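You operate a simulated robot arm through the tools that you are given. There is no shell and no other tool.

Carry out the task below with a simulated robot arm. There is one attempt and no reset: what you move stays moved.

JOB
Give the cup in the slide two shots of soup, cap it and seal it.
Fine: use the teal lid, leave the cup in the middle, turn the black switch off.

Only the result counts: the job must be done as asked and must still hold three seconds after the hand-in. Knocking over, shifting, dropping, spilling or breaking anything else fails it. A push-on lid holds only when it is set on centred and level and pressed home; a screw cap is set on level and turned clockwise until tight.

ROBOT AND FRAMES
A 7-joint arm with a two-finger parallel gripper, fixed in place. Base frame: the origin is on the floor under the middle of its stand, x ahead of it, y to its left, z up; the work surface is at about z = 850. Units: mm, degrees, N and s.
With the tool pointing down near the work surface it reaches from about 300 to 700 mm from the base axis. Its first joint turns from -66.0 to 66.0 degrees. Payload 1.57 kg.
Tool frame: the origin (TCP) lies between the finger pads and is the grasp point; the fingertips stand 30 mm ahead of it; z points along the fingers, y is the line along which they close. The gripper opens to 110 mm. The fingers are 24 mm wide and 12 mm thick; the gripper's body (48 by 112 mm) begins 78 mm behind the TCP.
Orientation is that of the tool frame in the base frame, as [roll, pitch, yaw] about the fixed x, y, z axes, in that order (R = Rz(yaw) Ry(pitch) Rx(roll)). With the fingers straight down and closing along the base's y, the tool's x points along the base's -x, its y along +y and its z along -z.

CONTROLS
- The arm moves only by the tool jog_arm. Its argument "increments" is a list of rows, each an object of numbers (a shift or turn left out is 0, a gripper value left out holds the last): "x", "y", "z": the shift along the tool's x, y, z in m; "ax", "ay", "az": the turn, a rotation vector about the tool's x, y, z in degrees. In form: [{"x": .., "y": .., "z": .., "ax": .., "ay": .., "az": ..}, ...]. A call has 1 to 20 rows; each row is the pose to reach, as a shift and turn from the pose commanded when the call began, along the tool's axes at that moment. "gripper" is the closure, from 0 (fully open) to 1 (shut), set as the call begins (left out, the last holds). Each row takes 0.2 s and may step no farther than 50 mm and 8.6 degrees from the row before; otherwise, or with a gripper value out of range, the whole call is refused. A pose out of reach is approached as far as the arm can. The call stops where the force on the tool passes 70 N (or 10 N more than at its start, if that is more) or the arm is blocked; 0.2 s more then pass. The fingers move at their own pace (about 108 mm/s each) and stop on an object; they squeeze with about 43 N. The grip force told is the motor's: it shows also when the fingers shut on nothing. Time passes only in rows, and 0.2 s behind the last, so rows that repeat a pose let the fingers close. The reply holds the time, the measured pose of the TCP, the force on the tool along the base axes, the opening and the grip force, in the units named above and with some noise, with the torque about the TCP (base axes, N m) and any sound that the robot's microphone picked up.
- Cameras (640 x 400 px; columns grow to the right, rows downward): "scene" is fixed at [149, -374, 1418.9]; the picture's right is [0.91, -0.40, 0.00], its down [-0.17, -0.38, -0.91] and it looks along [0.37, 0.83, -0.42] (base axes); focal length 326 px, centre (320, 200). "wrist" rides on the gripper at [70, 16, -141] in the tool frame; the picture's right is [-0.23, 0.97, 0.00], its down [-0.86, -0.20, -0.48] and it looks along [-0.47, -0.11, 0.88] (tool axes); focal length 222 px, centre (320, 200). There is no depth. A picture from a camera that has moved, and an enlarged one, comes with that camera's place and axes in the base frame and with its lens.
- get_image(camera): a new picture of that camera. No time passes.
- close_up(camera, box): a new picture of the part [left, top, right, bottom] of that camera's present view, enlarged. No time passes.
- finish_job(): hands the job in; it is judged then, once.

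Nothing tells you positions but the pictures and the camera data. Unless the task says otherwise, let go and move clear before handing in.

The tools are called after "Emit:" by a JSON object that holds its "fn" and its "kwargs". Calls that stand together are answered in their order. jog_arm: Moves the arm, as the interface text tells. Its arguments: {"type":"object","properties":{"increments":{"type":"array"},"gripper":{"type":"number"}},"required":["increments"]} The other tools are called the same way: get_image (camera) takes a picture; close_up (camera, box) takes an enlarged picture of a part of a camera's view; finish_job () hands the job in.

At the start:

```text
clock: 0.0
tool_pos: [351.0, 83.9, 1296.1]
tcp_rot: [-180.0, 0.0, 180.0]
force: [0.3, 0.1, -0.3]
ft_torque: [0.01, 0.03, 0.03]
width: 109.8
grip_force: 0.0
```

scene: 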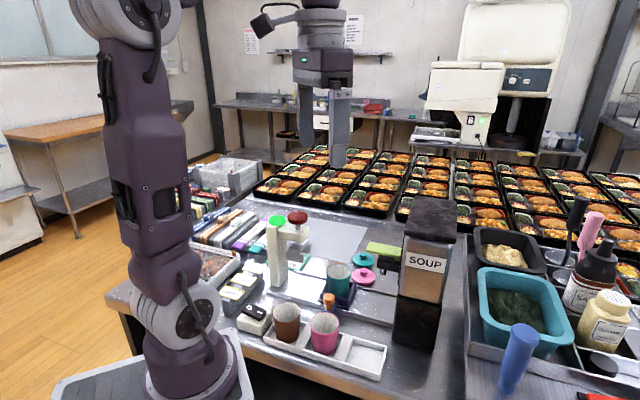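
wrist: 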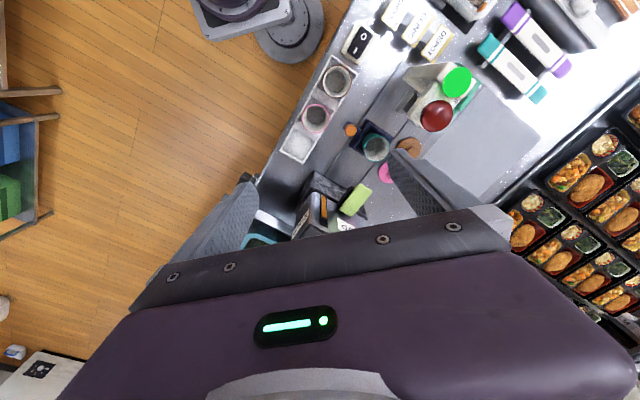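

I see a work table with a SOUP dispenser, a teal cup in a dark slide, coloured lids, and a device with green and red knobs. I'll take close-ups before moving anything.

Emit:
{"fn": "close_up", "kwargs": {"camera": "scene", "box": [220, 180, 480, 390]}}

Emit:
{"fn": "close_up", "kwargs": {"camera": "scene", "box": [310, 230, 420, 320]}}

Emit:
{"fn": "close_up", "kwargs": {"camera": "scene", "box": [220, 200, 330, 300]}}

Emit:
{"fn": "close_up", "kwargs": {"camera": "wrist", "box": [270, 20, 500, 250]}}

Emit:
{"fn": "close_up", "kwargs": {"camera": "scene", "box": [380, 190, 480, 360]}}

```text
1.90 times, centred on (350, 285) of scene
camera zoom: at [149.0, -374.0, 1418.9], right [0.91, -0.4, 0.0], down [-0.17, -0.38, -0.91], along [0.37, 0.83, -0.42], focal length 621 px, centre (263, 38)
```

zoom: 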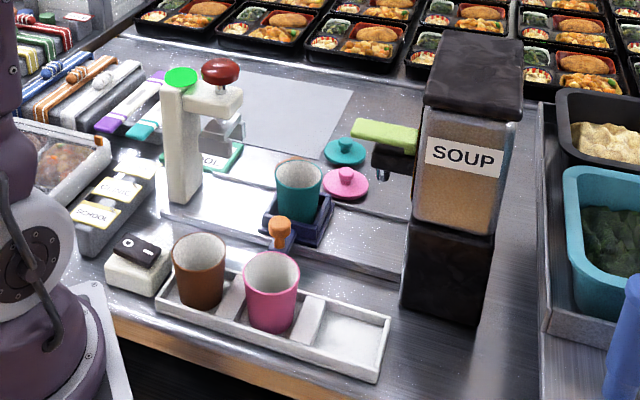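

```text
4.44 times, centred on (365, 275) of scene
camera zoom: at [149.0, -374.0, 1418.9], right [0.91, -0.4, 0.0], down [-0.17, -0.38, -0.91], along [0.37, 0.83, -0.42], focal length 1449 px, centre (120, -133)
```

zoom: 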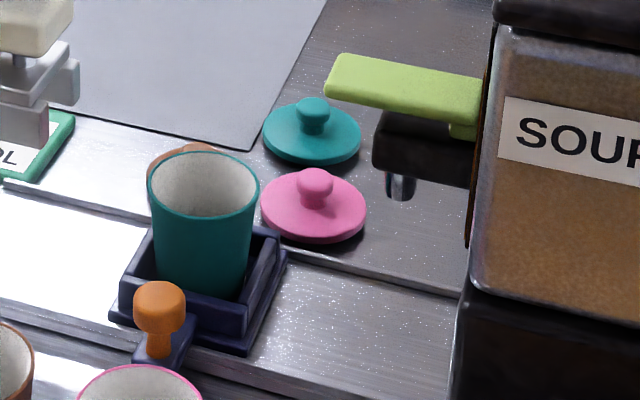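

```text
4.00 times, centred on (275, 250) of scene
camera zoom: at [149.0, -374.0, 1418.9], right [0.91, -0.4, 0.0], down [-0.17, -0.38, -0.91], along [0.37, 0.83, -0.42], focal length 1304 px, centre (500, 0)
```

zoom: 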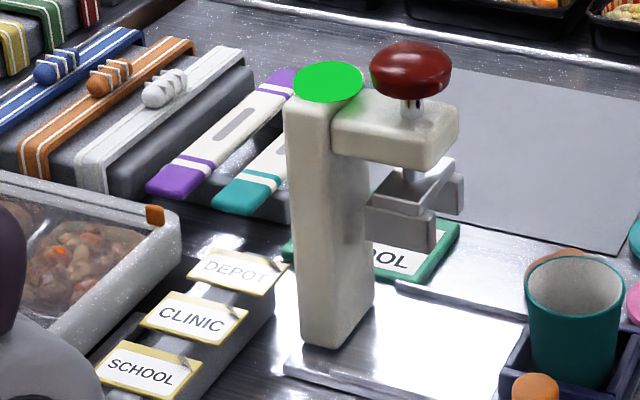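

```text
1.74 times, centred on (385, 135) of wrist
camera zoom: at [281.7, 99.6, 1436.5], right [0.23, 0.97, 0.0], down [0.86, -0.2, 0.48], along [0.47, -0.11, -0.88], focal length 386 px, centre (207, 313)
```

zoom: 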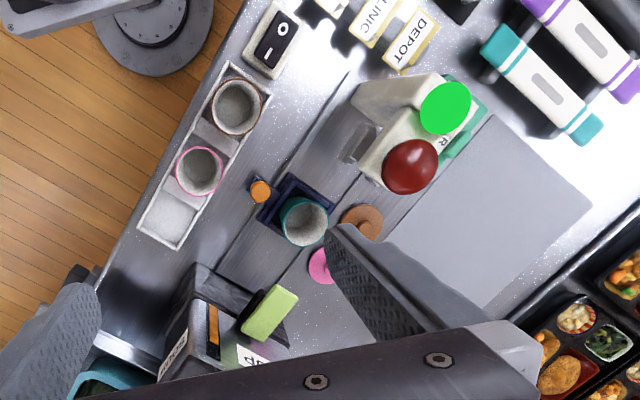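

```text
2.35 times, centred on (430, 275) of scene
camera zoom: at [149.0, -374.0, 1418.9], right [0.91, -0.4, 0.0], down [-0.17, -0.38, -0.91], along [0.37, 0.83, -0.42], focal length 767 px, centre (61, 24)
```

zoom: 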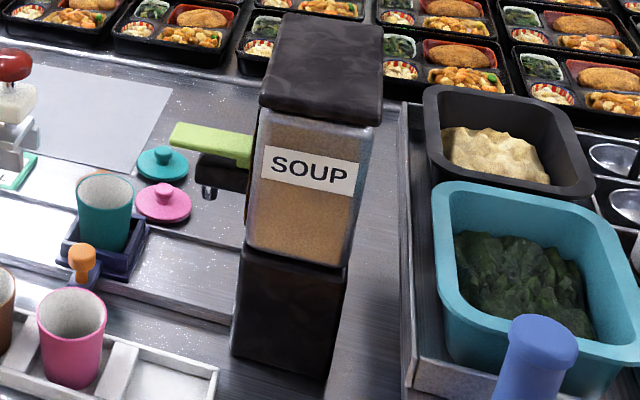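

The slide runs diagonally from the soup dispenser (front right) to the press with the red knob (back left), with the teal cup's carriage between them. I'll look closer at the switch, press, carriage and dispenser from the wrist camera before moving.

Emit:
{"fn": "close_up", "kwargs": {"camera": "wrist", "box": [330, 10, 400, 70]}}

Emit:
{"fn": "close_up", "kwargs": {"camera": "wrist", "box": [390, 40, 490, 140]}}

Emit:
{"fn": "close_up", "kwargs": {"camera": "wrist", "box": [330, 100, 450, 200]}}

Emit:
{"fn": "close_up", "kwargs": {"camera": "wrist", "box": [270, 150, 400, 250]}}

Emit:
{"fn": "close_up", "kwargs": {"camera": "scene", "box": [225, 290, 285, 350]}}

Emit:
{"fn": "close_up", "kwargs": {"camera": "scene", "box": [360, 220, 450, 290]}}

```text
6.67 times, centred on (365, 40) of wrist
camera zoom: at [281.7, 99.6, 1436.5], right [0.23, 0.97, 0.0], down [0.86, -0.2, 0.48], along [0.47, -0.11, -0.88], focal length 1481 px, centre (20, 1267)
```

zoom: 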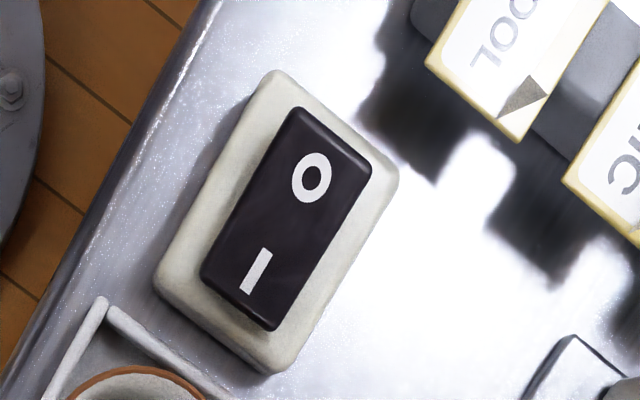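

```text
4.00 times, centred on (440, 90) of wrist
camera zoom: at [281.7, 99.6, 1436.5], right [0.23, 0.97, 0.0], down [0.86, -0.2, 0.48], along [0.47, -0.11, -0.88], focal length 888 px, centre (-160, 640)
```

zoom: 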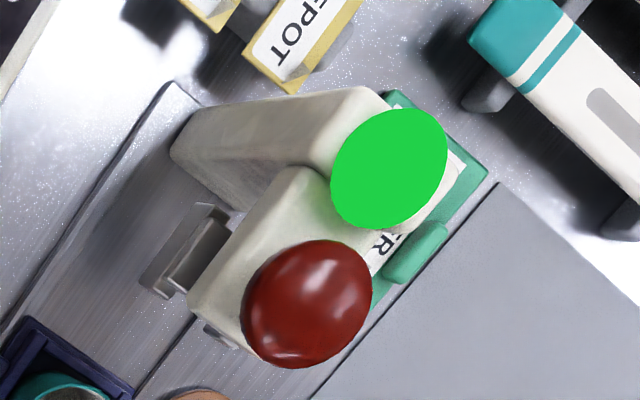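

```text
4.00 times, centred on (390, 150) of wrist
camera zoom: at [281.7, 99.6, 1436.5], right [0.23, 0.97, 0.0], down [0.86, -0.2, 0.48], along [0.47, -0.11, -0.88], focal length 888 px, centre (40, 400)
```

zoom: 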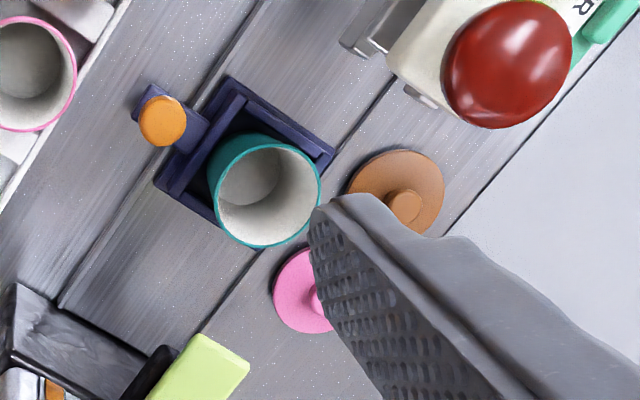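

```text
4.00 times, centred on (335, 200) of wrist
camera zoom: at [281.7, 99.6, 1436.5], right [0.23, 0.97, 0.0], down [0.86, -0.2, 0.48], along [0.47, -0.11, -0.88], focal length 888 px, centre (260, 200)
```

zoom: 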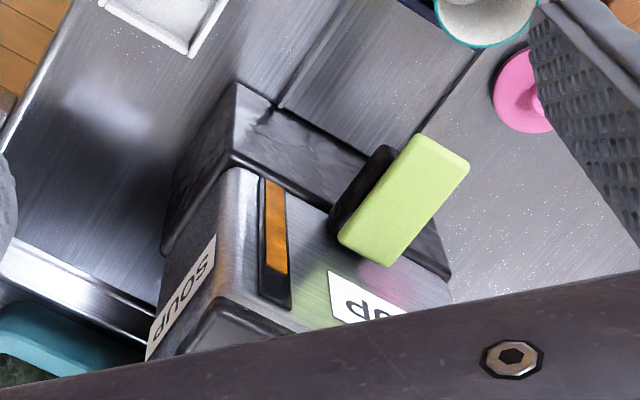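

```text
6.67 times, centred on (255, 320) of scene
camera zoom: at [149.0, -374.0, 1418.9], right [0.91, -0.4, 0.0], down [-0.17, -0.38, -0.91], along [0.37, 0.83, -0.42], focal length 2174 px, centre (753, -600)
```

zoom: 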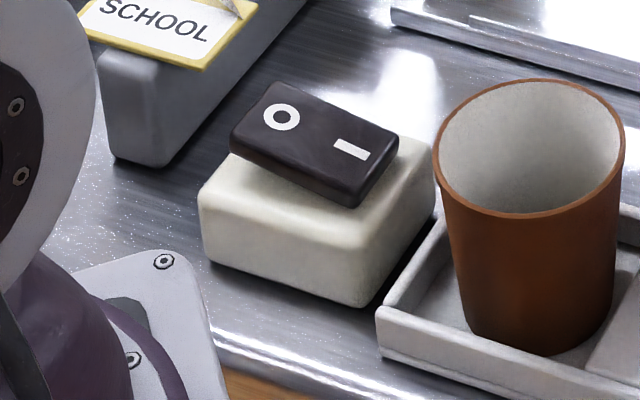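

```text
5.71 times, centred on (405, 255) of scene
camera zoom: at [149.0, -374.0, 1418.9], right [0.91, -0.4, 0.0], down [-0.17, -0.38, -0.91], along [0.37, 0.83, -0.42], focal length 1863 px, centre (-166, -114)
```

zoom: 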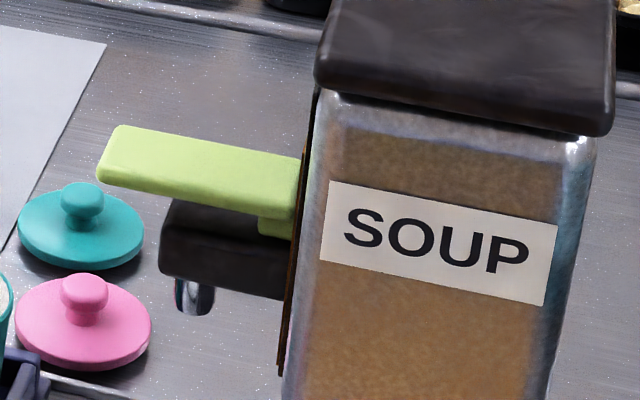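

The switch is on (the "I" side is down). I estimate the slide runs along (1,-1)/√2, the cup at about (447,193) with its rim near z 935, and the orange knob at about (400,145) with its top near z 909. The press is around (377,275) and the spout around (525,120). I'll move above the orange knob with the closing axis across the slide and look again.

Emit:
{"fn": "jog_arm", "kwargs": {"increments": [{"x": -0.008, "y": 0.01, "z": 0.024, "az": 7.5}, {"x": -0.016, "y": 0.02, "z": 0.048, "az": 15}, {"x": -0.024, "y": 0.03, "z": 0.072, "az": 22.5}, {"x": -0.032, "y": 0.04, "z": 0.096, "az": 30}, {"x": -0.04, "y": 0.05, "z": 0.12, "az": 37.5}, {"x": -0.049, "y": 0.061, "z": 0.146, "az": 45}], "gripper": 0.5}}

Emit:
{"fn": "get_image", "kwargs": {"camera": "wrist"}}

Emit:
{"fn": "get_image", "kwargs": {"camera": "scene"}}

```text
clock: 1.4
tool_pos: [399.8, 142.0, 1148.8]
tcp_rot: [-180.0, 0.0, 134.9]
force: [-0.8, 0.2, 0.6]
ft_torque: [-0.01, 0.05, 0.0]
width: 55.3
grip_force: 0.0
```

```text
taken
camera wrist: at [362.4, 203.6, 1289.9], right [0.85, 0.53, 0.0], down [0.46, -0.75, 0.48], along [0.25, -0.41, -0.88], focal length 222 px, centre (320, 200)
```

wrist: 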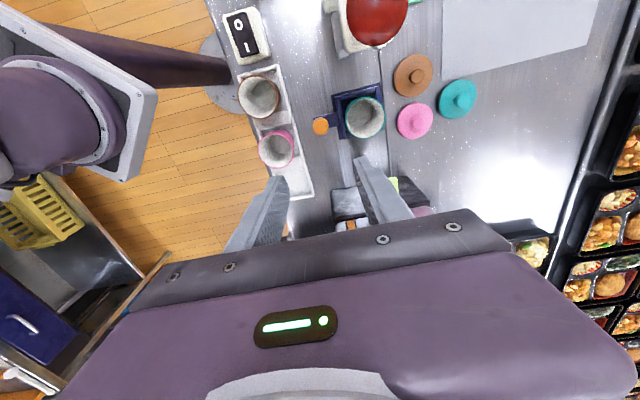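

```text
taken
```

scene: 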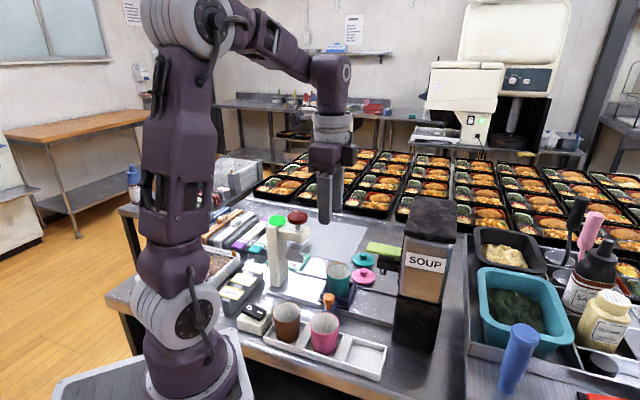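

I'm above the knob with the closing axis across the slide. Next are close-ups from this pose to refine positions.

Emit:
{"fn": "close_up", "kwargs": {"camera": "wrist", "box": [300, 50, 490, 170]}}

Emit:
{"fn": "close_up", "kwargs": {"camera": "wrist", "box": [300, 80, 400, 150]}}

Emit:
{"fn": "close_up", "kwargs": {"camera": "wrist", "box": [210, 0, 430, 70]}}

Emit:
{"fn": "close_up", "kwargs": {"camera": "wrist", "box": [280, 150, 440, 250]}}

Emit:
{"fn": "close_up", "kwargs": {"camera": "scene", "box": [300, 255, 400, 325]}}

```text
3.33 times, centred on (395, 110) of wrist
camera zoom: at [362.4, 203.6, 1289.9], right [0.85, 0.53, 0.0], down [0.46, -0.75, 0.48], along [0.25, -0.41, -0.88], focal length 740 px, centre (70, 500)
```

zoom: 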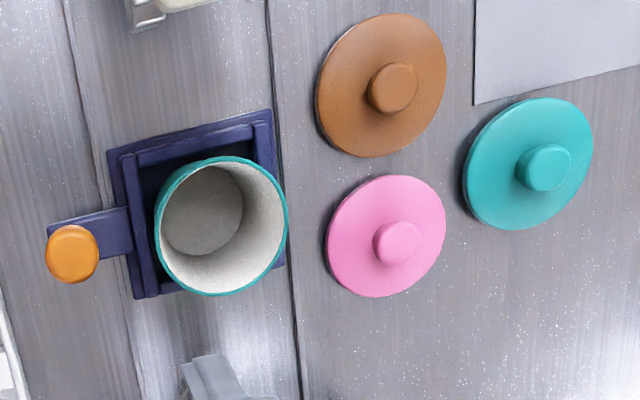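

```text
5.71 times, centred on (350, 115) of wrist
camera zoom: at [362.4, 203.6, 1289.9], right [0.85, 0.53, 0.0], down [0.46, -0.75, 0.48], along [0.25, -0.41, -0.88], focal length 1269 px, centre (149, 686)
```

zoom: 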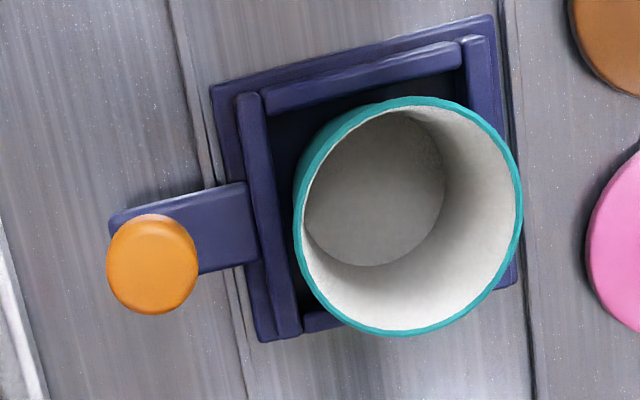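

```text
2.91 times, centred on (320, 35) of wrist
camera zoom: at [362.4, 203.6, 1289.9], right [0.85, 0.53, 0.0], down [0.46, -0.75, 0.48], along [0.25, -0.41, -0.88], focal length 646 px, centre (320, 680)
```

zoom: 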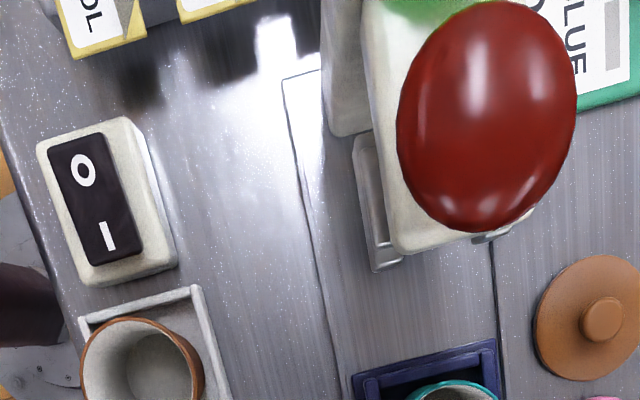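

```text
4.00 times, centred on (360, 200) of wrist
camera zoom: at [362.4, 203.6, 1289.9], right [0.85, 0.53, 0.0], down [0.46, -0.75, 0.48], along [0.25, -0.41, -0.88], focal length 888 px, centre (160, 200)
```

zoom: 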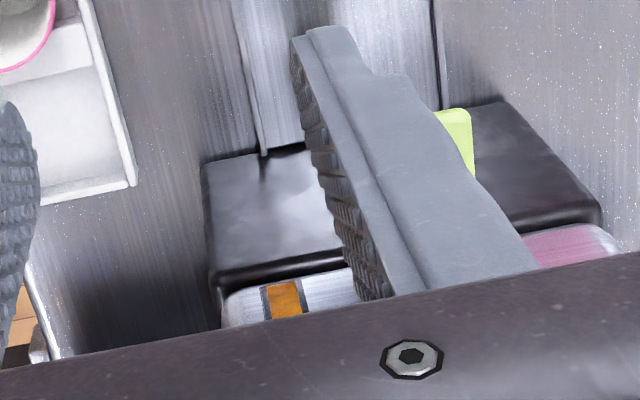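

```text
5.71 times, centred on (350, 290) of scene
camera zoom: at [149.0, -374.0, 1418.9], right [0.91, -0.4, 0.0], down [-0.17, -0.38, -0.91], along [0.37, 0.83, -0.42], focal length 1863 px, centre (149, -314)
```

zoom: 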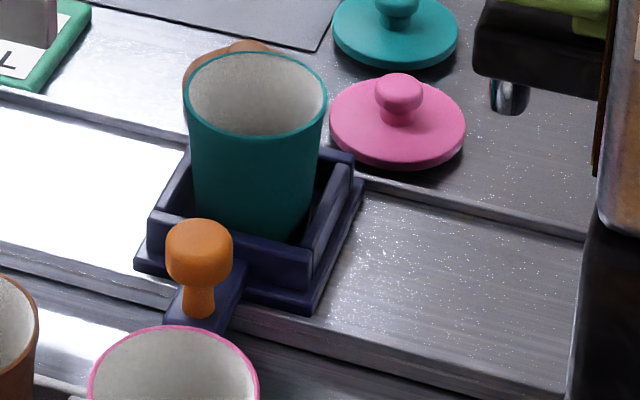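

The second view puts the knob at about (400,146.5) with its top near z 909, and the cup at about (450,196) with its rim near z 930. I'll come down above the knob with a 12° lean so the hand clears the lever later.

Emit:
{"fn": "jog_arm", "kwargs": {"increments": [{"x": 0.001, "y": 0.001, "z": 0.04, "ax": -4}, {"x": 0.001, "y": 0.001, "z": 0.08, "ax": -8}, {"x": 0.001, "y": 0.001, "z": 0.12, "ax": -12}, {"x": 0.001, "y": 0.001, "z": 0.15, "ax": -12}, {"x": 0.001, "y": 0.001, "z": 0.15, "ax": -12}, {"x": 0.001, "y": 0.001, "z": 0.15, "ax": -12}], "gripper": 0.6}}

Emit:
{"fn": "get_image", "kwargs": {"camera": "wrist"}}

Emit:
{"fn": "close_up", "kwargs": {"camera": "scene", "box": [260, 190, 420, 320]}}

```text
clock: 2.8
tool_pos: [400.6, 145.9, 999.7]
tcp_rot: [168.0, 0.0, 135.0]
force: [-0.3, 0.2, -0.7]
ft_torque: [-0.02, -0.04, 0.0]
width: 43.8
grip_force: 0.1
```

```text
taken
camera wrist: at [342.2, 185.4, 1140.4], right [0.83, 0.51, 0.2], down [0.4, -0.81, 0.43], along [0.38, -0.28, -0.88], focal length 222 px, centre (320, 200)
```

wrist: 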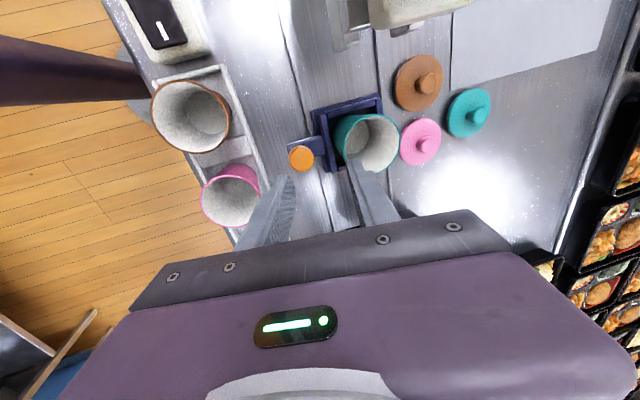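

```text
3.08 times, centred on (340, 255) of scene
camera zoom: at [149.0, -374.0, 1418.9], right [0.91, -0.4, 0.0], down [-0.17, -0.38, -0.91], along [0.37, 0.83, -0.42], focal length 1003 px, centre (258, 31)
```

zoom: 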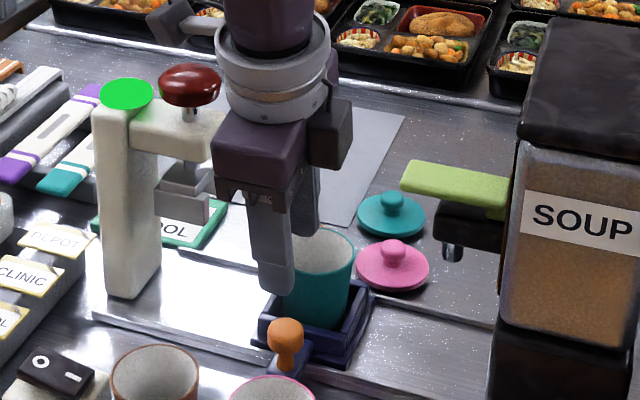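

The knob sits almost directly below the TCP. One close-up to check before I go down.

Emit:
{"fn": "close_up", "kwargs": {"camera": "wrist", "box": [250, 110, 410, 210]}}

Emit:
{"fn": "close_up", "kwargs": {"camera": "scene", "box": [310, 250, 380, 320]}}

```text
4.00 times, centred on (330, 160) of wrist
camera zoom: at [342.2, 185.4, 1140.4], right [0.83, 0.51, 0.2], down [0.4, -0.81, 0.43], along [0.38, -0.28, -0.88], focal length 888 px, centre (280, 360)
```

zoom: 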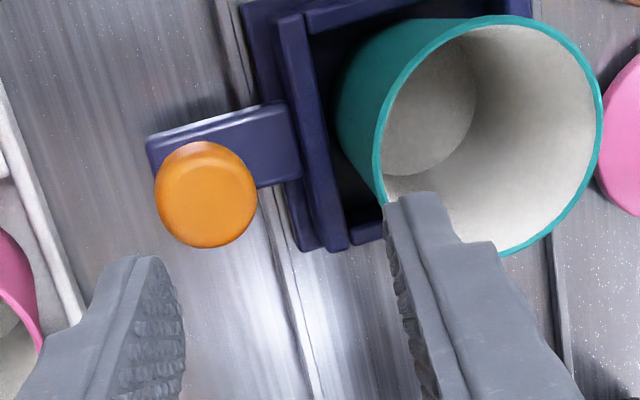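

```text
5.71 times, centred on (345, 285) of scene
camera zoom: at [149.0, -374.0, 1418.9], right [0.91, -0.4, 0.0], down [-0.17, -0.38, -0.91], along [0.37, 0.83, -0.42], focal length 1863 px, centre (177, -286)
```

zoom: 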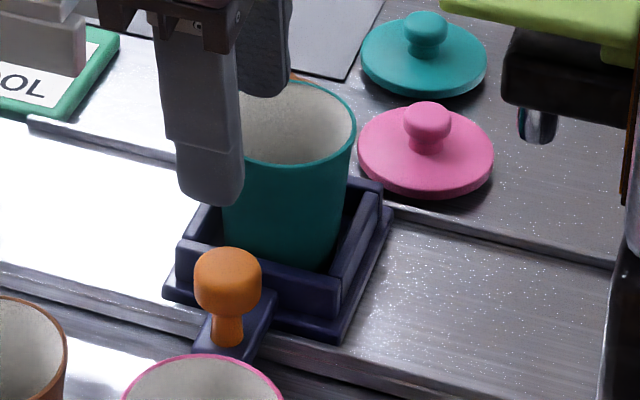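

The cup rim is close to the inner finger, so I'm narrowing the opening to about 35 mm. I'll descend first to TCP z 932, then check.

Emit:
{"fn": "jog_arm", "kwargs": {"increments": [{"x": 0.0005, "y": -0.0007, "z": 0, "ax": 0}, {"x": 0.0005, "y": -0.0049, "z": 0.0196}, {"x": 0.0005, "y": -0.009, "z": 0.0391}, {"x": 0.0005, "y": -0.0132, "z": 0.0587}, {"x": 0.0005, "y": -0.0148, "z": 0.0665}, {"x": 0.0005, "y": -0.0148, "z": 0.0665}], "gripper": 0.682}}

Emit:
{"fn": "close_up", "kwargs": {"camera": "wrist", "box": [240, 110, 440, 235]}}

Emit:
{"fn": "close_up", "kwargs": {"camera": "scene", "box": [300, 250, 380, 320]}}

```text
clock: 3.8
tool_pos: [400.7, 144.5, 947.3]
tcp_rot: [167.5, 0.3, 134.8]
force: [-8.9, -8.7, 45.9]
ft_torque: [-0.71, 0.71, 0.23]
width: 37.7
grip_force: 1.1
stopped in row 5: the force on the tool passed its limit at 143 N (the readings are from after the stop); the commanded pose is now the measured one
```

```text
3.20 times, centred on (340, 172) of wrist
camera zoom: at [341.2, 183.6, 1087.4], right [0.83, 0.51, 0.21], down [0.39, -0.82, 0.43], along [0.39, -0.27, -0.88], focal length 711 px, centre (256, 288)
```

zoom: 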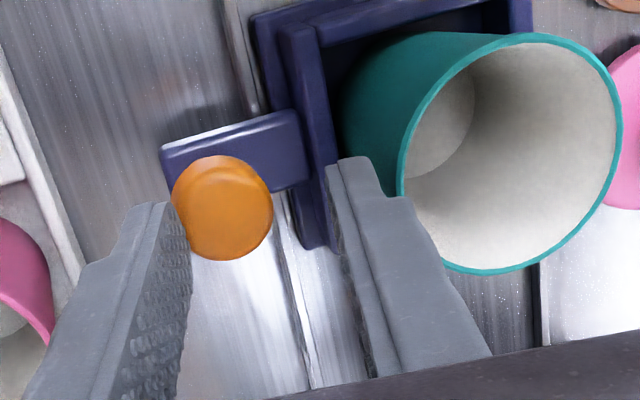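

```text
5.71 times, centred on (340, 285) of scene
camera zoom: at [148.2, -374.4, 1418.9], right [0.91, -0.4, 0.0], down [-0.17, -0.38, -0.91], along [0.37, 0.83, -0.42], focal length 1863 px, centre (206, -286)
```

zoom: 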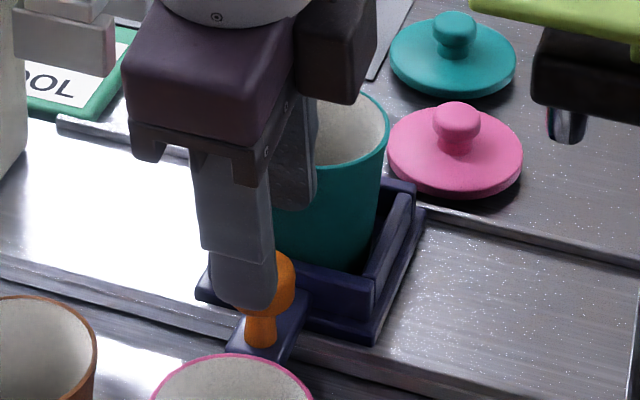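

The outer fingertip landed on the knob's edge. I hadn't allowed for the tips shifting about 6 mm sideways with the lean. I'll raise, shift 4 mm toward the base side, and check that nothing moved.

Emit:
{"fn": "jog_arm", "kwargs": {"increments": [{"x": 0.0, "y": 0.0021, "z": -0.0098}, {"x": 0.0, "y": 0.0042, "z": -0.0196}, {"x": 0.0015, "y": 0.0003, "z": -0.0204}, {"x": 0.0015, "y": 0.0003, "z": -0.0204}], "gripper": 0.655}}

Emit:
{"fn": "close_up", "kwargs": {"camera": "wrist", "box": [240, 110, 440, 235]}}

Emit:
{"fn": "close_up", "kwargs": {"camera": "scene", "box": [300, 240, 400, 320]}}

Emit:
{"fn": "get_image", "kwargs": {"camera": "scene"}}

```text
clock: 4.8
tool_pos: [396.8, 143.9, 967.7]
tcp_rot: [167.5, 0.1, 134.9]
force: [-0.1, 1.1, -0.3]
ft_torque: [-0.01, 0.01, -0.01]
width: 37.9
grip_force: 0.1
```

```text
3.20 times, centred on (340, 172) of wrist
camera zoom: at [337.7, 183.1, 1106.5], right [0.83, 0.51, 0.21], down [0.39, -0.82, 0.43], along [0.39, -0.27, -0.88], focal length 711 px, centre (256, 288)
```

zoom: 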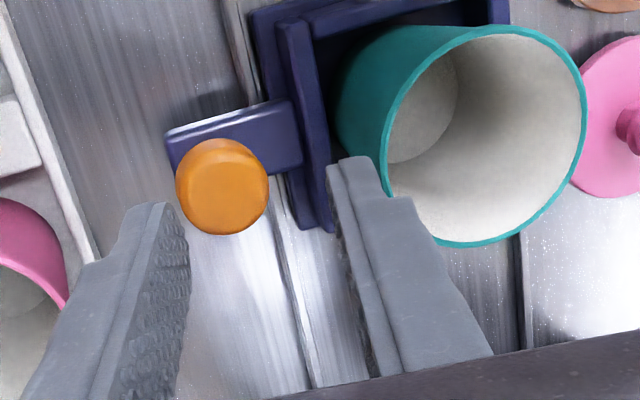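

```text
5.00 times, centred on (350, 280) of scene
camera zoom: at [149.0, -374.0, 1418.9], right [0.91, -0.4, 0.0], down [-0.17, -0.38, -0.91], along [0.37, 0.83, -0.42], focal length 1630 px, centre (170, -200)
```

zoom: 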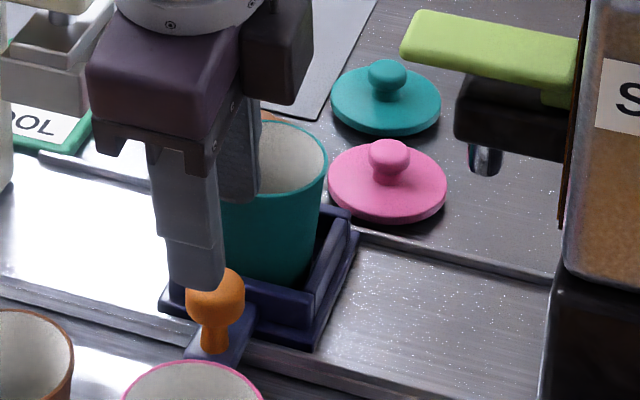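

```text
taken
```

scene: 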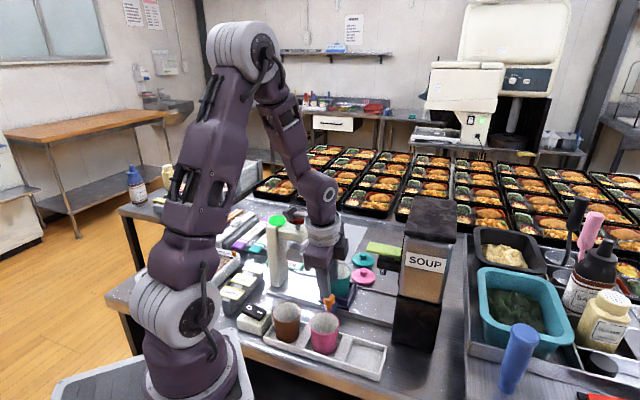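

The knob hasn't moved and nothing looks disturbed. I'll approach along the tilted tool axis so the fingertips straddle the knob evenly, with slow rows near the bottom.

Emit:
{"fn": "jog_arm", "kwargs": {"increments": [{"y": -0.0116, "z": -0.0026}, {"y": -0.0116, "z": -0.0026}, {"y": -0.0116, "z": 0.0074}, {"y": -0.0116, "z": 0.0154}, {"y": -0.0116, "z": 0.0204}, {"y": -0.0116, "z": 0.0254}, {"y": -0.0116, "z": 0.0254}], "gripper": 0.655}}

Emit:
{"fn": "close_up", "kwargs": {"camera": "wrist", "box": [240, 110, 440, 235]}}

Emit:
{"fn": "close_up", "kwargs": {"camera": "scene", "box": [300, 240, 400, 320]}}

```text
clock: 6.4
tool_pos: [393.8, 140.3, 939.3]
tcp_rot: [167.6, 0.2, 135.0]
force: [0.2, -0.5, 1.2]
ft_torque: [0.02, 0.0, 0.02]
width: 38.2
grip_force: 0.1
```

```text
3.20 times, centred on (340, 172) of wrist
camera zoom: at [334.3, 179.1, 1078.8], right [0.83, 0.51, 0.21], down [0.39, -0.82, 0.43], along [0.39, -0.27, -0.88], focal length 711 px, centre (256, 288)
```

zoom: 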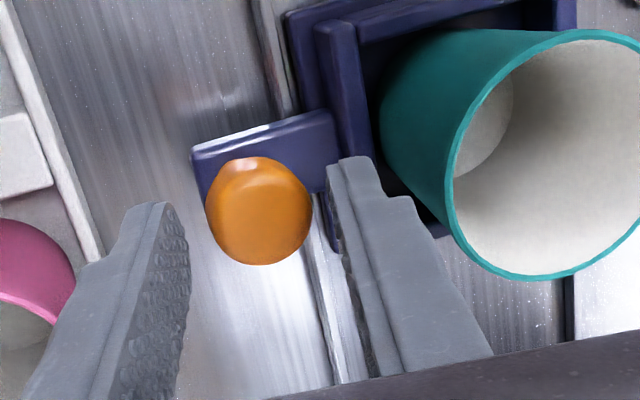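

```text
5.00 times, centred on (350, 280) of scene
camera zoom: at [149.0, -374.0, 1418.9], right [0.91, -0.4, 0.0], down [-0.17, -0.38, -0.91], along [0.37, 0.83, -0.42], focal length 1630 px, centre (170, -200)
```

zoom: 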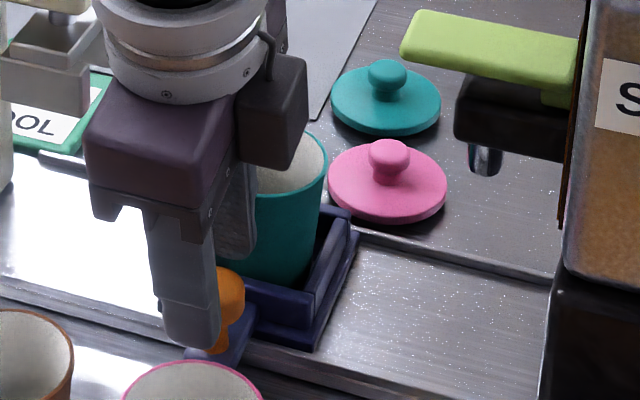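

The tips now straddle the knob evenly. I'll go down the last 24 mm along the tool axis and close.

Emit:
{"fn": "jog_arm", "kwargs": {"increments": [{"z": 0.006}, {"z": 0.012}, {"z": 0.018}, {"z": 0.024}, {"z": 0.024}], "gripper": 0.655}}

Emit:
{"fn": "close_up", "kwargs": {"camera": "wrist", "box": [240, 110, 440, 235]}}

Emit:
{"fn": "close_up", "kwargs": {"camera": "scene", "box": [300, 240, 400, 320]}}

```text
clock: 7.6
tool_pos: [397.5, 142.8, 915.1]
tcp_rot: [167.5, 0.2, 134.9]
force: [-0.8, -0.7, 0.2]
ft_torque: [-0.02, 0.01, -0.01]
width: 37.9
grip_force: 0.0
```

```text
3.20 times, centred on (340, 172) of wrist
camera zoom: at [337.5, 181.8, 1055.5], right [0.83, 0.51, 0.21], down [0.39, -0.81, 0.43], along [0.39, -0.27, -0.88], focal length 711 px, centre (256, 288)
```

zoom: 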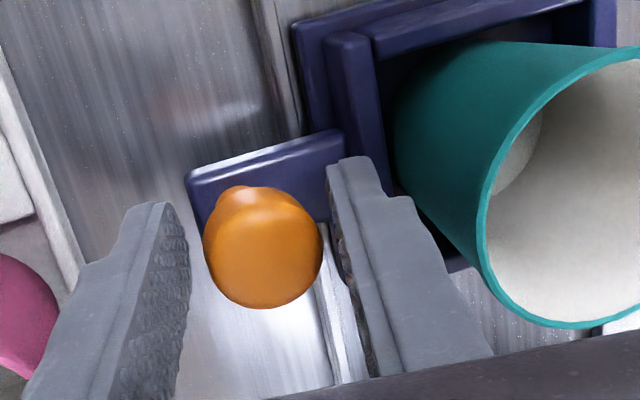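

```text
5.00 times, centred on (350, 280) of scene
camera zoom: at [149.0, -374.0, 1418.9], right [0.91, -0.4, 0.0], down [-0.17, -0.38, -0.91], along [0.37, 0.83, -0.42], focal length 1630 px, centre (170, -200)
```

zoom: 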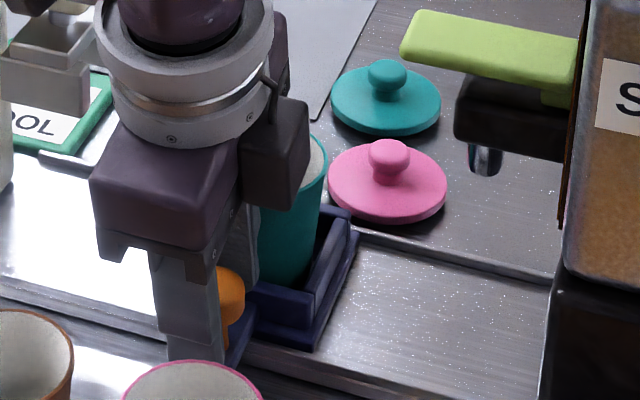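

The knob is between the fingers with no contact force, so I'm closing the gripper on it.

Emit:
{"fn": "jog_arm", "kwargs": {"increments": [{"z": 0.0}, {"z": 0.0}, {"z": 0.0}], "gripper": 1.0}}

Emit:
{"fn": "close_up", "kwargs": {"camera": "wrist", "box": [240, 110, 440, 235]}}

```text
clock: 8.4
tool_pos: [398.4, 143.2, 915.1]
tcp_rot: [167.4, 0.1, 134.9]
force: [7.5, 8.5, -0.6]
ft_torque: [-0.14, 0.09, 0.02]
width: 26.6
grip_force: 37.5
```

```text
3.20 times, centred on (340, 172) of wrist
camera zoom: at [337.9, 182.2, 1055.7], right [0.83, 0.51, 0.21], down [0.39, -0.82, 0.43], along [0.39, -0.27, -0.88], focal length 711 px, centre (256, 288)
```

zoom: 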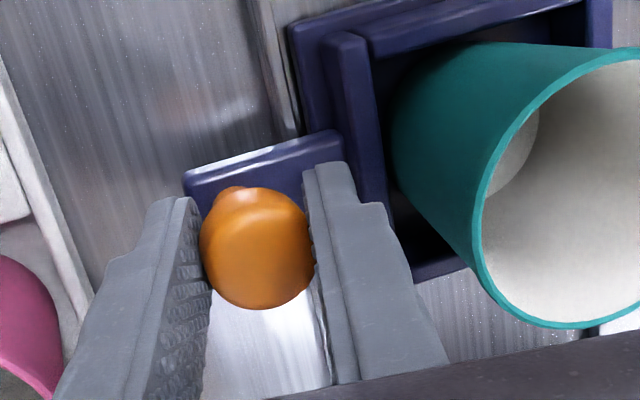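

It's gripped at 26.6 mm. I'll ease the side load by 1 mm and slide 40 mm toward the dispenser, watching the force.

Emit:
{"fn": "jog_arm", "kwargs": {"increments": [{"x": 0, "y": 0.001, "z": 0.0002}, {"x": -0.005, "y": 0.001, "z": 0.0002}, {"x": -0.012, "y": 0.001, "z": 0.0002}, {"x": -0.02, "y": 0.001, "z": 0.0002}, {"x": -0.028, "y": 0.001, "z": 0.0002}, {"x": -0.034, "y": 0.001, "z": 0.0002}, {"x": -0.04, "y": 0.001, "z": 0.0002}, {"x": -0.04, "y": 0.001, "z": 0.0002}], "gripper": 1.0}}

Emit:
{"fn": "get_image", "kwargs": {"camera": "wrist"}}

Emit:
{"fn": "close_up", "kwargs": {"camera": "scene", "box": [290, 210, 450, 330]}}

```text
clock: 10.2
tool_pos: [425.1, 115.3, 915.6]
tcp_rot: [167.5, 0.2, 134.9]
force: [1.0, 1.0, 28.6]
ft_torque: [0.1, 0.26, 0.02]
width: 26.5
grip_force: 37.4
```

```text
taken
camera wrist: at [366.1, 154.4, 1055.3], right [0.83, 0.51, 0.21], down [0.39, -0.82, 0.43], along [0.39, -0.27, -0.88], focal length 222 px, centre (320, 200)
```

wrist: 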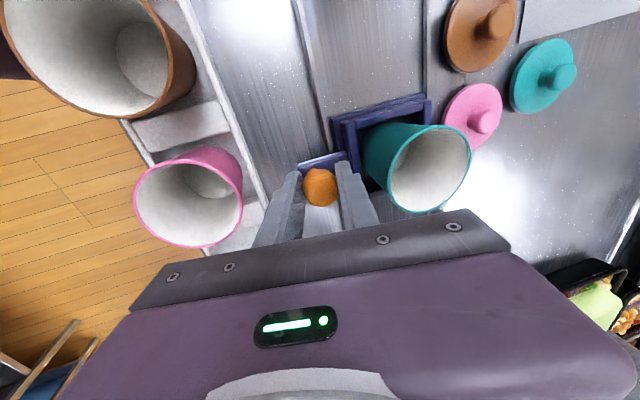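

```text
3.33 times, centred on (370, 270) of scene
camera zoom: at [148.7, -374.0, 1419.0], right [0.91, -0.4, 0.0], down [-0.17, -0.38, -0.91], along [0.37, 0.83, -0.42], focal length 1087 px, centre (153, -33)
```

zoom: 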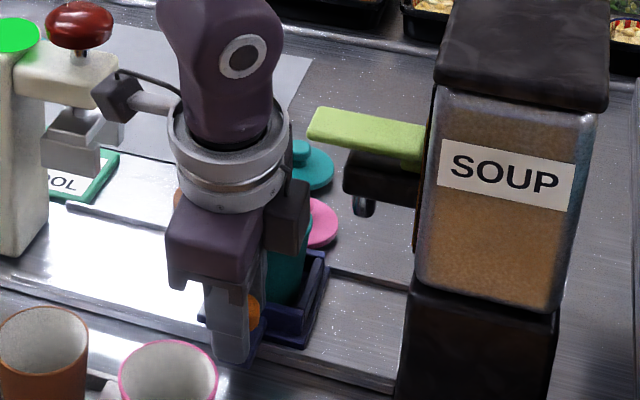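

The carriage moved with the hand. There's a mild upward load, so I'll ease up 1 mm and continue 40 mm further.

Emit:
{"fn": "jog_arm", "kwargs": {"increments": [{"x": 0, "y": 0.0002, "z": -0.001}, {"x": -0.006, "y": 0.0002, "z": -0.001}, {"x": -0.014, "y": 0.0002, "z": -0.001}, {"x": -0.022, "y": 0.0002, "z": -0.001}, {"x": -0.03, "y": 0.0002, "z": -0.001}, {"x": -0.035, "y": 0.0002, "z": -0.001}, {"x": -0.04, "y": 0.0002, "z": -0.001}, {"x": -0.04, "y": 0.0002, "z": -0.001}], "gripper": 1.0}}

Emit:
{"fn": "get_image", "kwargs": {"camera": "wrist"}}

Emit:
{"fn": "close_up", "kwargs": {"camera": "scene", "box": [310, 210, 470, 330]}}

```text
clock: 12.0
tool_pos: [454.1, 87.0, 916.9]
tcp_rot: [167.7, 0.1, 134.9]
force: [-1.6, -1.9, -21.4]
ft_torque: [-0.4, 0.03, -0.02]
width: 26.4
grip_force: 38.0
```

```text
taken
camera wrist: at [394.8, 126.1, 1056.4], right [0.83, 0.51, 0.21], down [0.39, -0.81, 0.43], along [0.39, -0.27, -0.88], focal length 222 px, centre (320, 200)
```

wrist: 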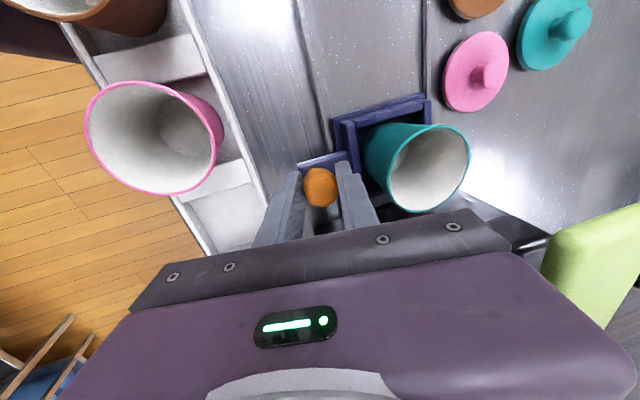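

```text
3.33 times, centred on (390, 270) of scene
camera zoom: at [149.3, -374.0, 1418.9], right [0.91, -0.4, 0.0], down [-0.17, -0.38, -0.91], along [0.37, 0.83, -0.42], focal length 1087 px, centre (87, -33)
```

zoom: 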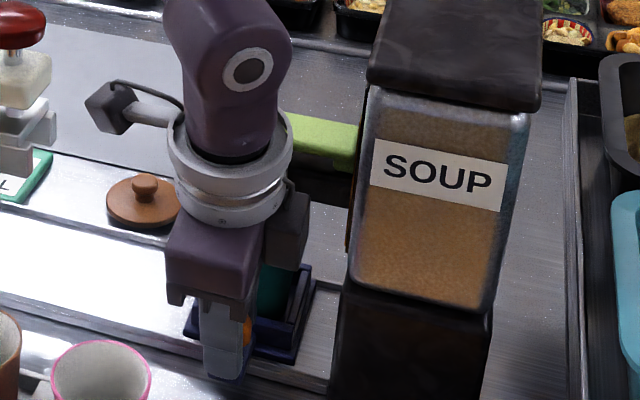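

The cup is about 27 mm short of the spout and the lever is clear of the hand. I'll lower 0.5 mm to unload and continue 18 mm.

Emit:
{"fn": "jog_arm", "kwargs": {"increments": [{"x": 0, "y": -0.0001, "z": 0.0005}, {"x": -0.004, "y": -0.0001, "z": 0.0005}, {"x": -0.008, "y": -0.0001, "z": 0.0005}, {"x": -0.012, "y": -0.0001, "z": 0.0005}, {"x": -0.016, "y": -0.0001, "z": 0.0005}, {"x": -0.018, "y": -0.0001, "z": 0.0005}, {"x": -0.018, "y": -0.0001, "z": 0.0005}], "gripper": 1.0}}

Emit:
{"fn": "get_image", "kwargs": {"camera": "wrist"}}

Emit:
{"fn": "close_up", "kwargs": {"camera": "scene", "box": [310, 210, 470, 330]}}

```text
clock: 13.6
tool_pos: [467.5, 73.4, 915.6]
tcp_rot: [167.5, 0.3, 134.9]
force: [-8.5, -7.2, -5.1]
ft_torque: [0.12, 0.63, 0.12]
width: 26.3
grip_force: 37.6
```

```text
taken
camera wrist: at [407.4, 112.9, 1056.5], right [0.83, 0.51, 0.21], down [0.39, -0.82, 0.43], along [0.39, -0.27, -0.88], focal length 222 px, centre (320, 200)
```

wrist: 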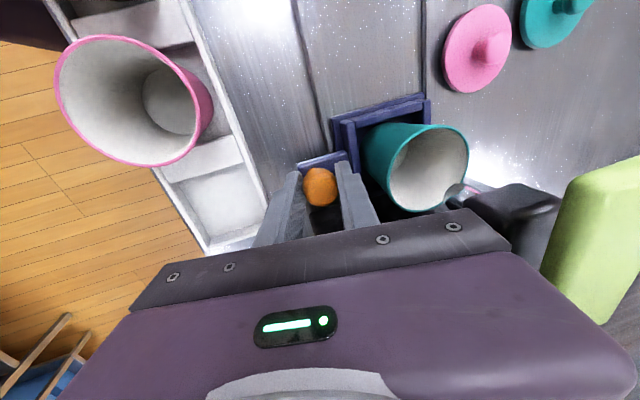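

```text
3.33 times, centred on (390, 270) of scene
camera zoom: at [148.9, -374.2, 1418.9], right [0.91, -0.4, 0.0], down [-0.17, -0.38, -0.91], along [0.37, 0.83, -0.42], focal length 1087 px, centre (87, -33)
```

zoom: 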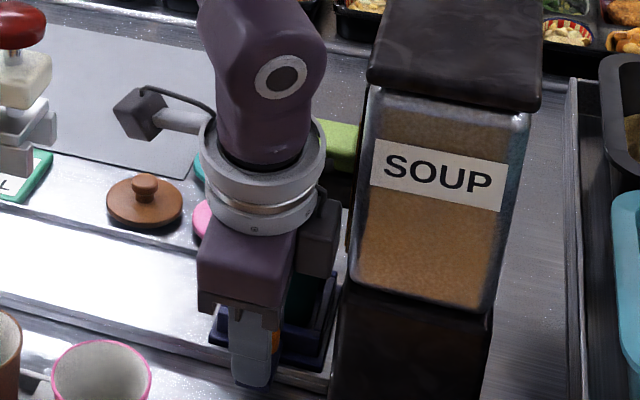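

Emit:
{"fn": "close_up", "kwargs": {"camera": "wrist", "box": [340, 110, 500, 220]}}

Emit:
{"fn": "close_up", "kwargs": {"camera": "scene", "box": [350, 220, 430, 320]}}

```text
3.64 times, centred on (420, 165) of wrist
camera zoom: at [407.4, 112.9, 1056.5], right [0.83, 0.51, 0.21], down [0.39, -0.82, 0.43], along [0.39, -0.27, -0.88], focal length 808 px, centre (-44, 327)
```

zoom: 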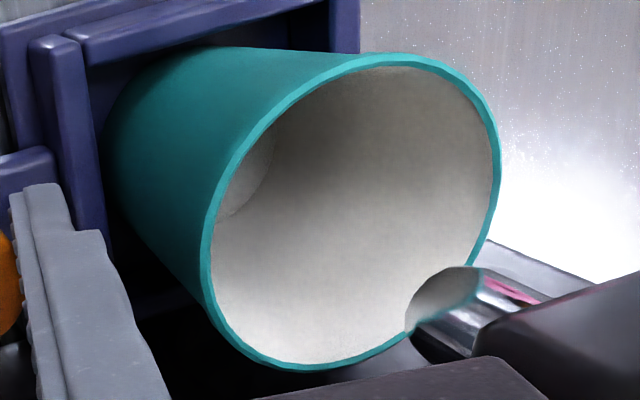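

```text
4.00 times, centred on (390, 270) of scene
camera zoom: at [148.9, -374.2, 1418.9], right [0.91, -0.4, 0.0], down [-0.17, -0.38, -0.91], along [0.37, 0.83, -0.42], focal length 1304 px, centre (40, -80)
```

zoom: 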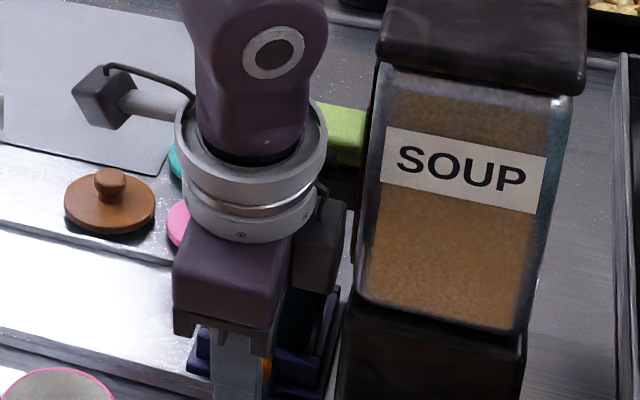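

The nozzle outlet is about 7 mm further along and about 24 mm above the rim. I'll move the last 7 mm slowly.

Emit:
{"fn": "jog_arm", "kwargs": {"increments": [{"x": -0.002}, {"x": -0.004}, {"x": -0.006}, {"x": -0.0075}, {"x": -0.0075}], "gripper": 1.0}}

Emit:
{"fn": "close_up", "kwargs": {"camera": "wrist", "box": [340, 110, 500, 220]}}

Emit:
{"fn": "close_up", "kwargs": {"camera": "scene", "box": [350, 220, 430, 320]}}

```text
clock: 14.8
tool_pos: [470.2, 69.3, 915.7]
tcp_rot: [167.4, 0.1, 135.1]
force: [-20.0, 20.3, 5.2]
ft_torque: [-1.22, -2.14, -0.76]
width: 26.6
grip_force: 37.4
```

```text
3.64 times, centred on (420, 165) of wrist
camera zoom: at [411.1, 109.0, 1056.7], right [0.83, 0.51, 0.21], down [0.39, -0.81, 0.42], along [0.39, -0.27, -0.88], focal length 808 px, centre (-44, 327)
```

zoom: 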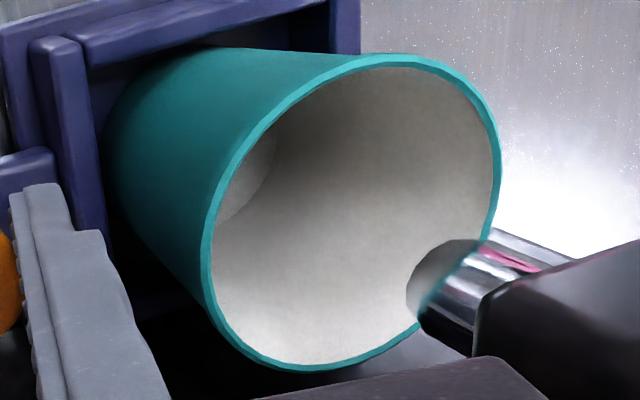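

```text
4.00 times, centred on (390, 270) of scene
camera zoom: at [148.3, -373.4, 1419.2], right [0.91, -0.4, 0.0], down [-0.17, -0.38, -0.91], along [0.37, 0.83, -0.42], focal length 1304 px, centre (40, -80)
```

zoom: 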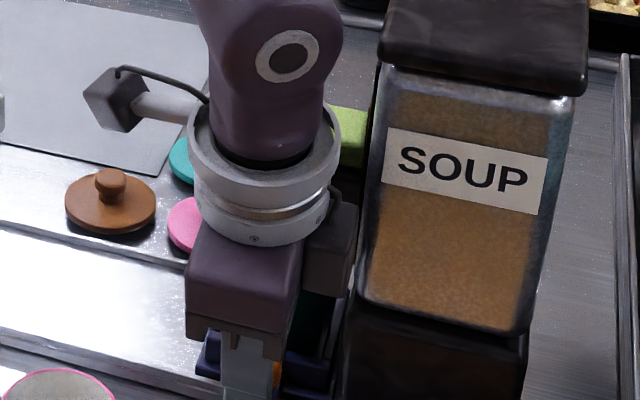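

There's a 28 N push-back along the slide, and the torque suggests the contact is high up on the hand rather than at the knob. I'll look closely before doing anything else.

Emit:
{"fn": "close_up", "kwargs": {"camera": "scene", "box": [370, 240, 420, 300]}}

Emit:
{"fn": "get_image", "kwargs": {"camera": "wrist"}}

Emit:
{"fn": "close_up", "kwargs": {"camera": "scene", "box": [380, 270, 430, 330]}}

```text
6.67 times, centred on (395, 270) of scene
camera zoom: at [148.3, -373.4, 1419.2], right [0.91, -0.4, 0.0], down [-0.17, -0.38, -0.91], along [0.37, 0.83, -0.42], focal length 2174 px, centre (-180, -267)
```

zoom: 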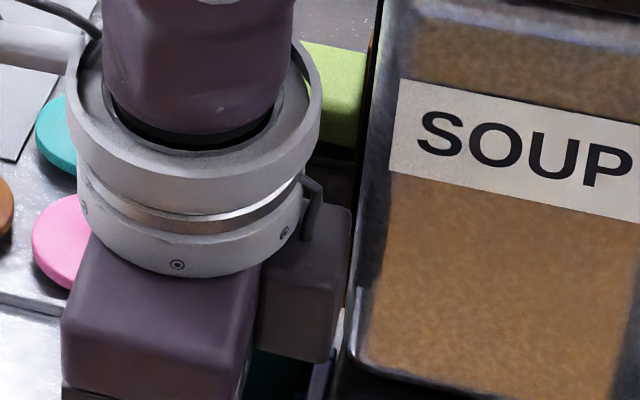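

```text
taken
camera wrist: at [411.1, 109.0, 1056.7], right [0.83, 0.51, 0.21], down [0.39, -0.81, 0.42], along [0.39, -0.27, -0.88], focal length 222 px, centre (320, 200)
```

wrist: 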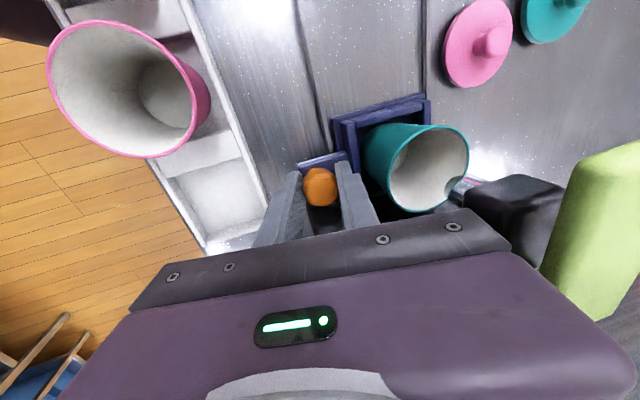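

```text
6.67 times, centred on (405, 300) of scene
camera zoom: at [148.3, -373.4, 1419.2], right [0.91, -0.4, 0.0], down [-0.17, -0.38, -0.91], along [0.37, 0.83, -0.42], focal length 2174 px, centre (-247, -467)
```

zoom: 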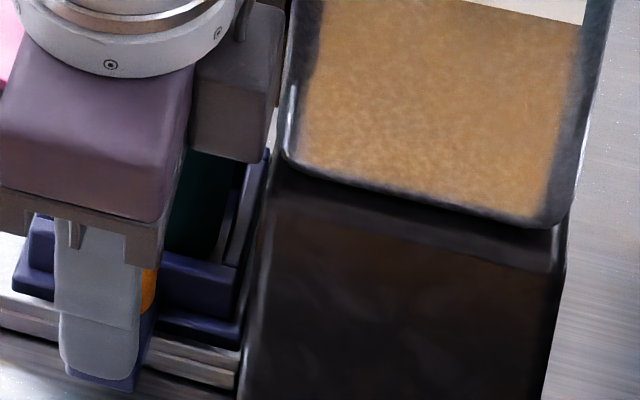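

A block on the hand's far side is touching the dispenser front, so I'll back off 3 mm. The cup is already almost exactly under the nozzle.

Emit:
{"fn": "jog_arm", "kwargs": {"increments": [{"x": 0.0015}, {"x": 0.003}, {"x": 0.003}], "gripper": 1.0}}

Emit:
{"fn": "close_up", "kwargs": {"camera": "wrist", "box": [340, 110, 500, 220]}}

Emit:
{"fn": "close_up", "kwargs": {"camera": "scene", "box": [370, 240, 430, 330]}}

```text
clock: 15.6
tool_pos: [470.0, 69.7, 915.7]
tcp_rot: [167.4, 0.4, 134.8]
force: [4.3, 1.6, -10.1]
ft_torque: [-0.46, -0.11, 0.11]
width: 26.7
grip_force: 37.6
```

```text
3.64 times, centred on (420, 165) of wrist
camera zoom: at [410.9, 109.5, 1056.2], right [0.83, 0.51, 0.21], down [0.39, -0.82, 0.43], along [0.39, -0.27, -0.88], focal length 808 px, centre (-44, 327)
```

zoom: 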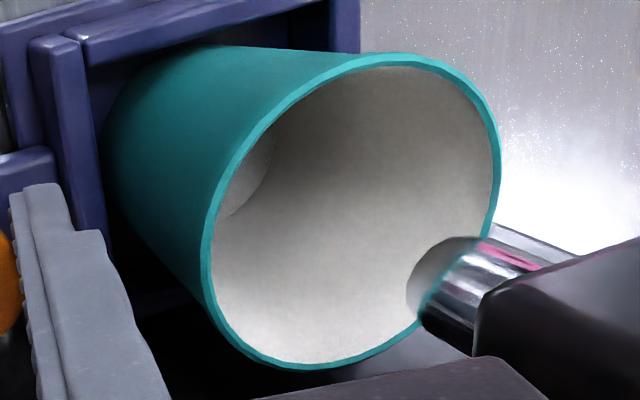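

```text
4.44 times, centred on (400, 285) of scene
camera zoom: at [149.2, -373.9, 1418.9], right [0.91, -0.4, 0.0], down [-0.17, -0.38, -0.91], along [0.37, 0.83, -0.42], focal length 1449 px, centre (-36, -178)
```

zoom: 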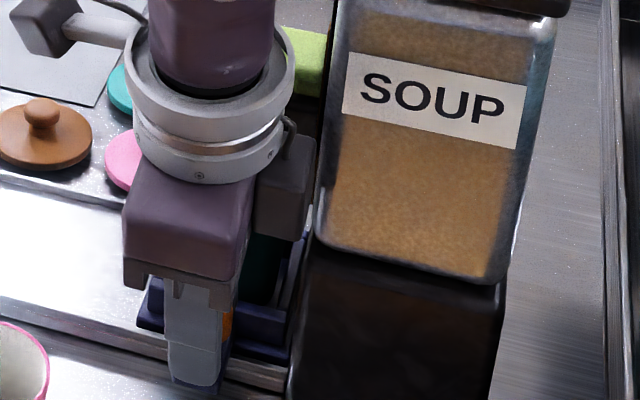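

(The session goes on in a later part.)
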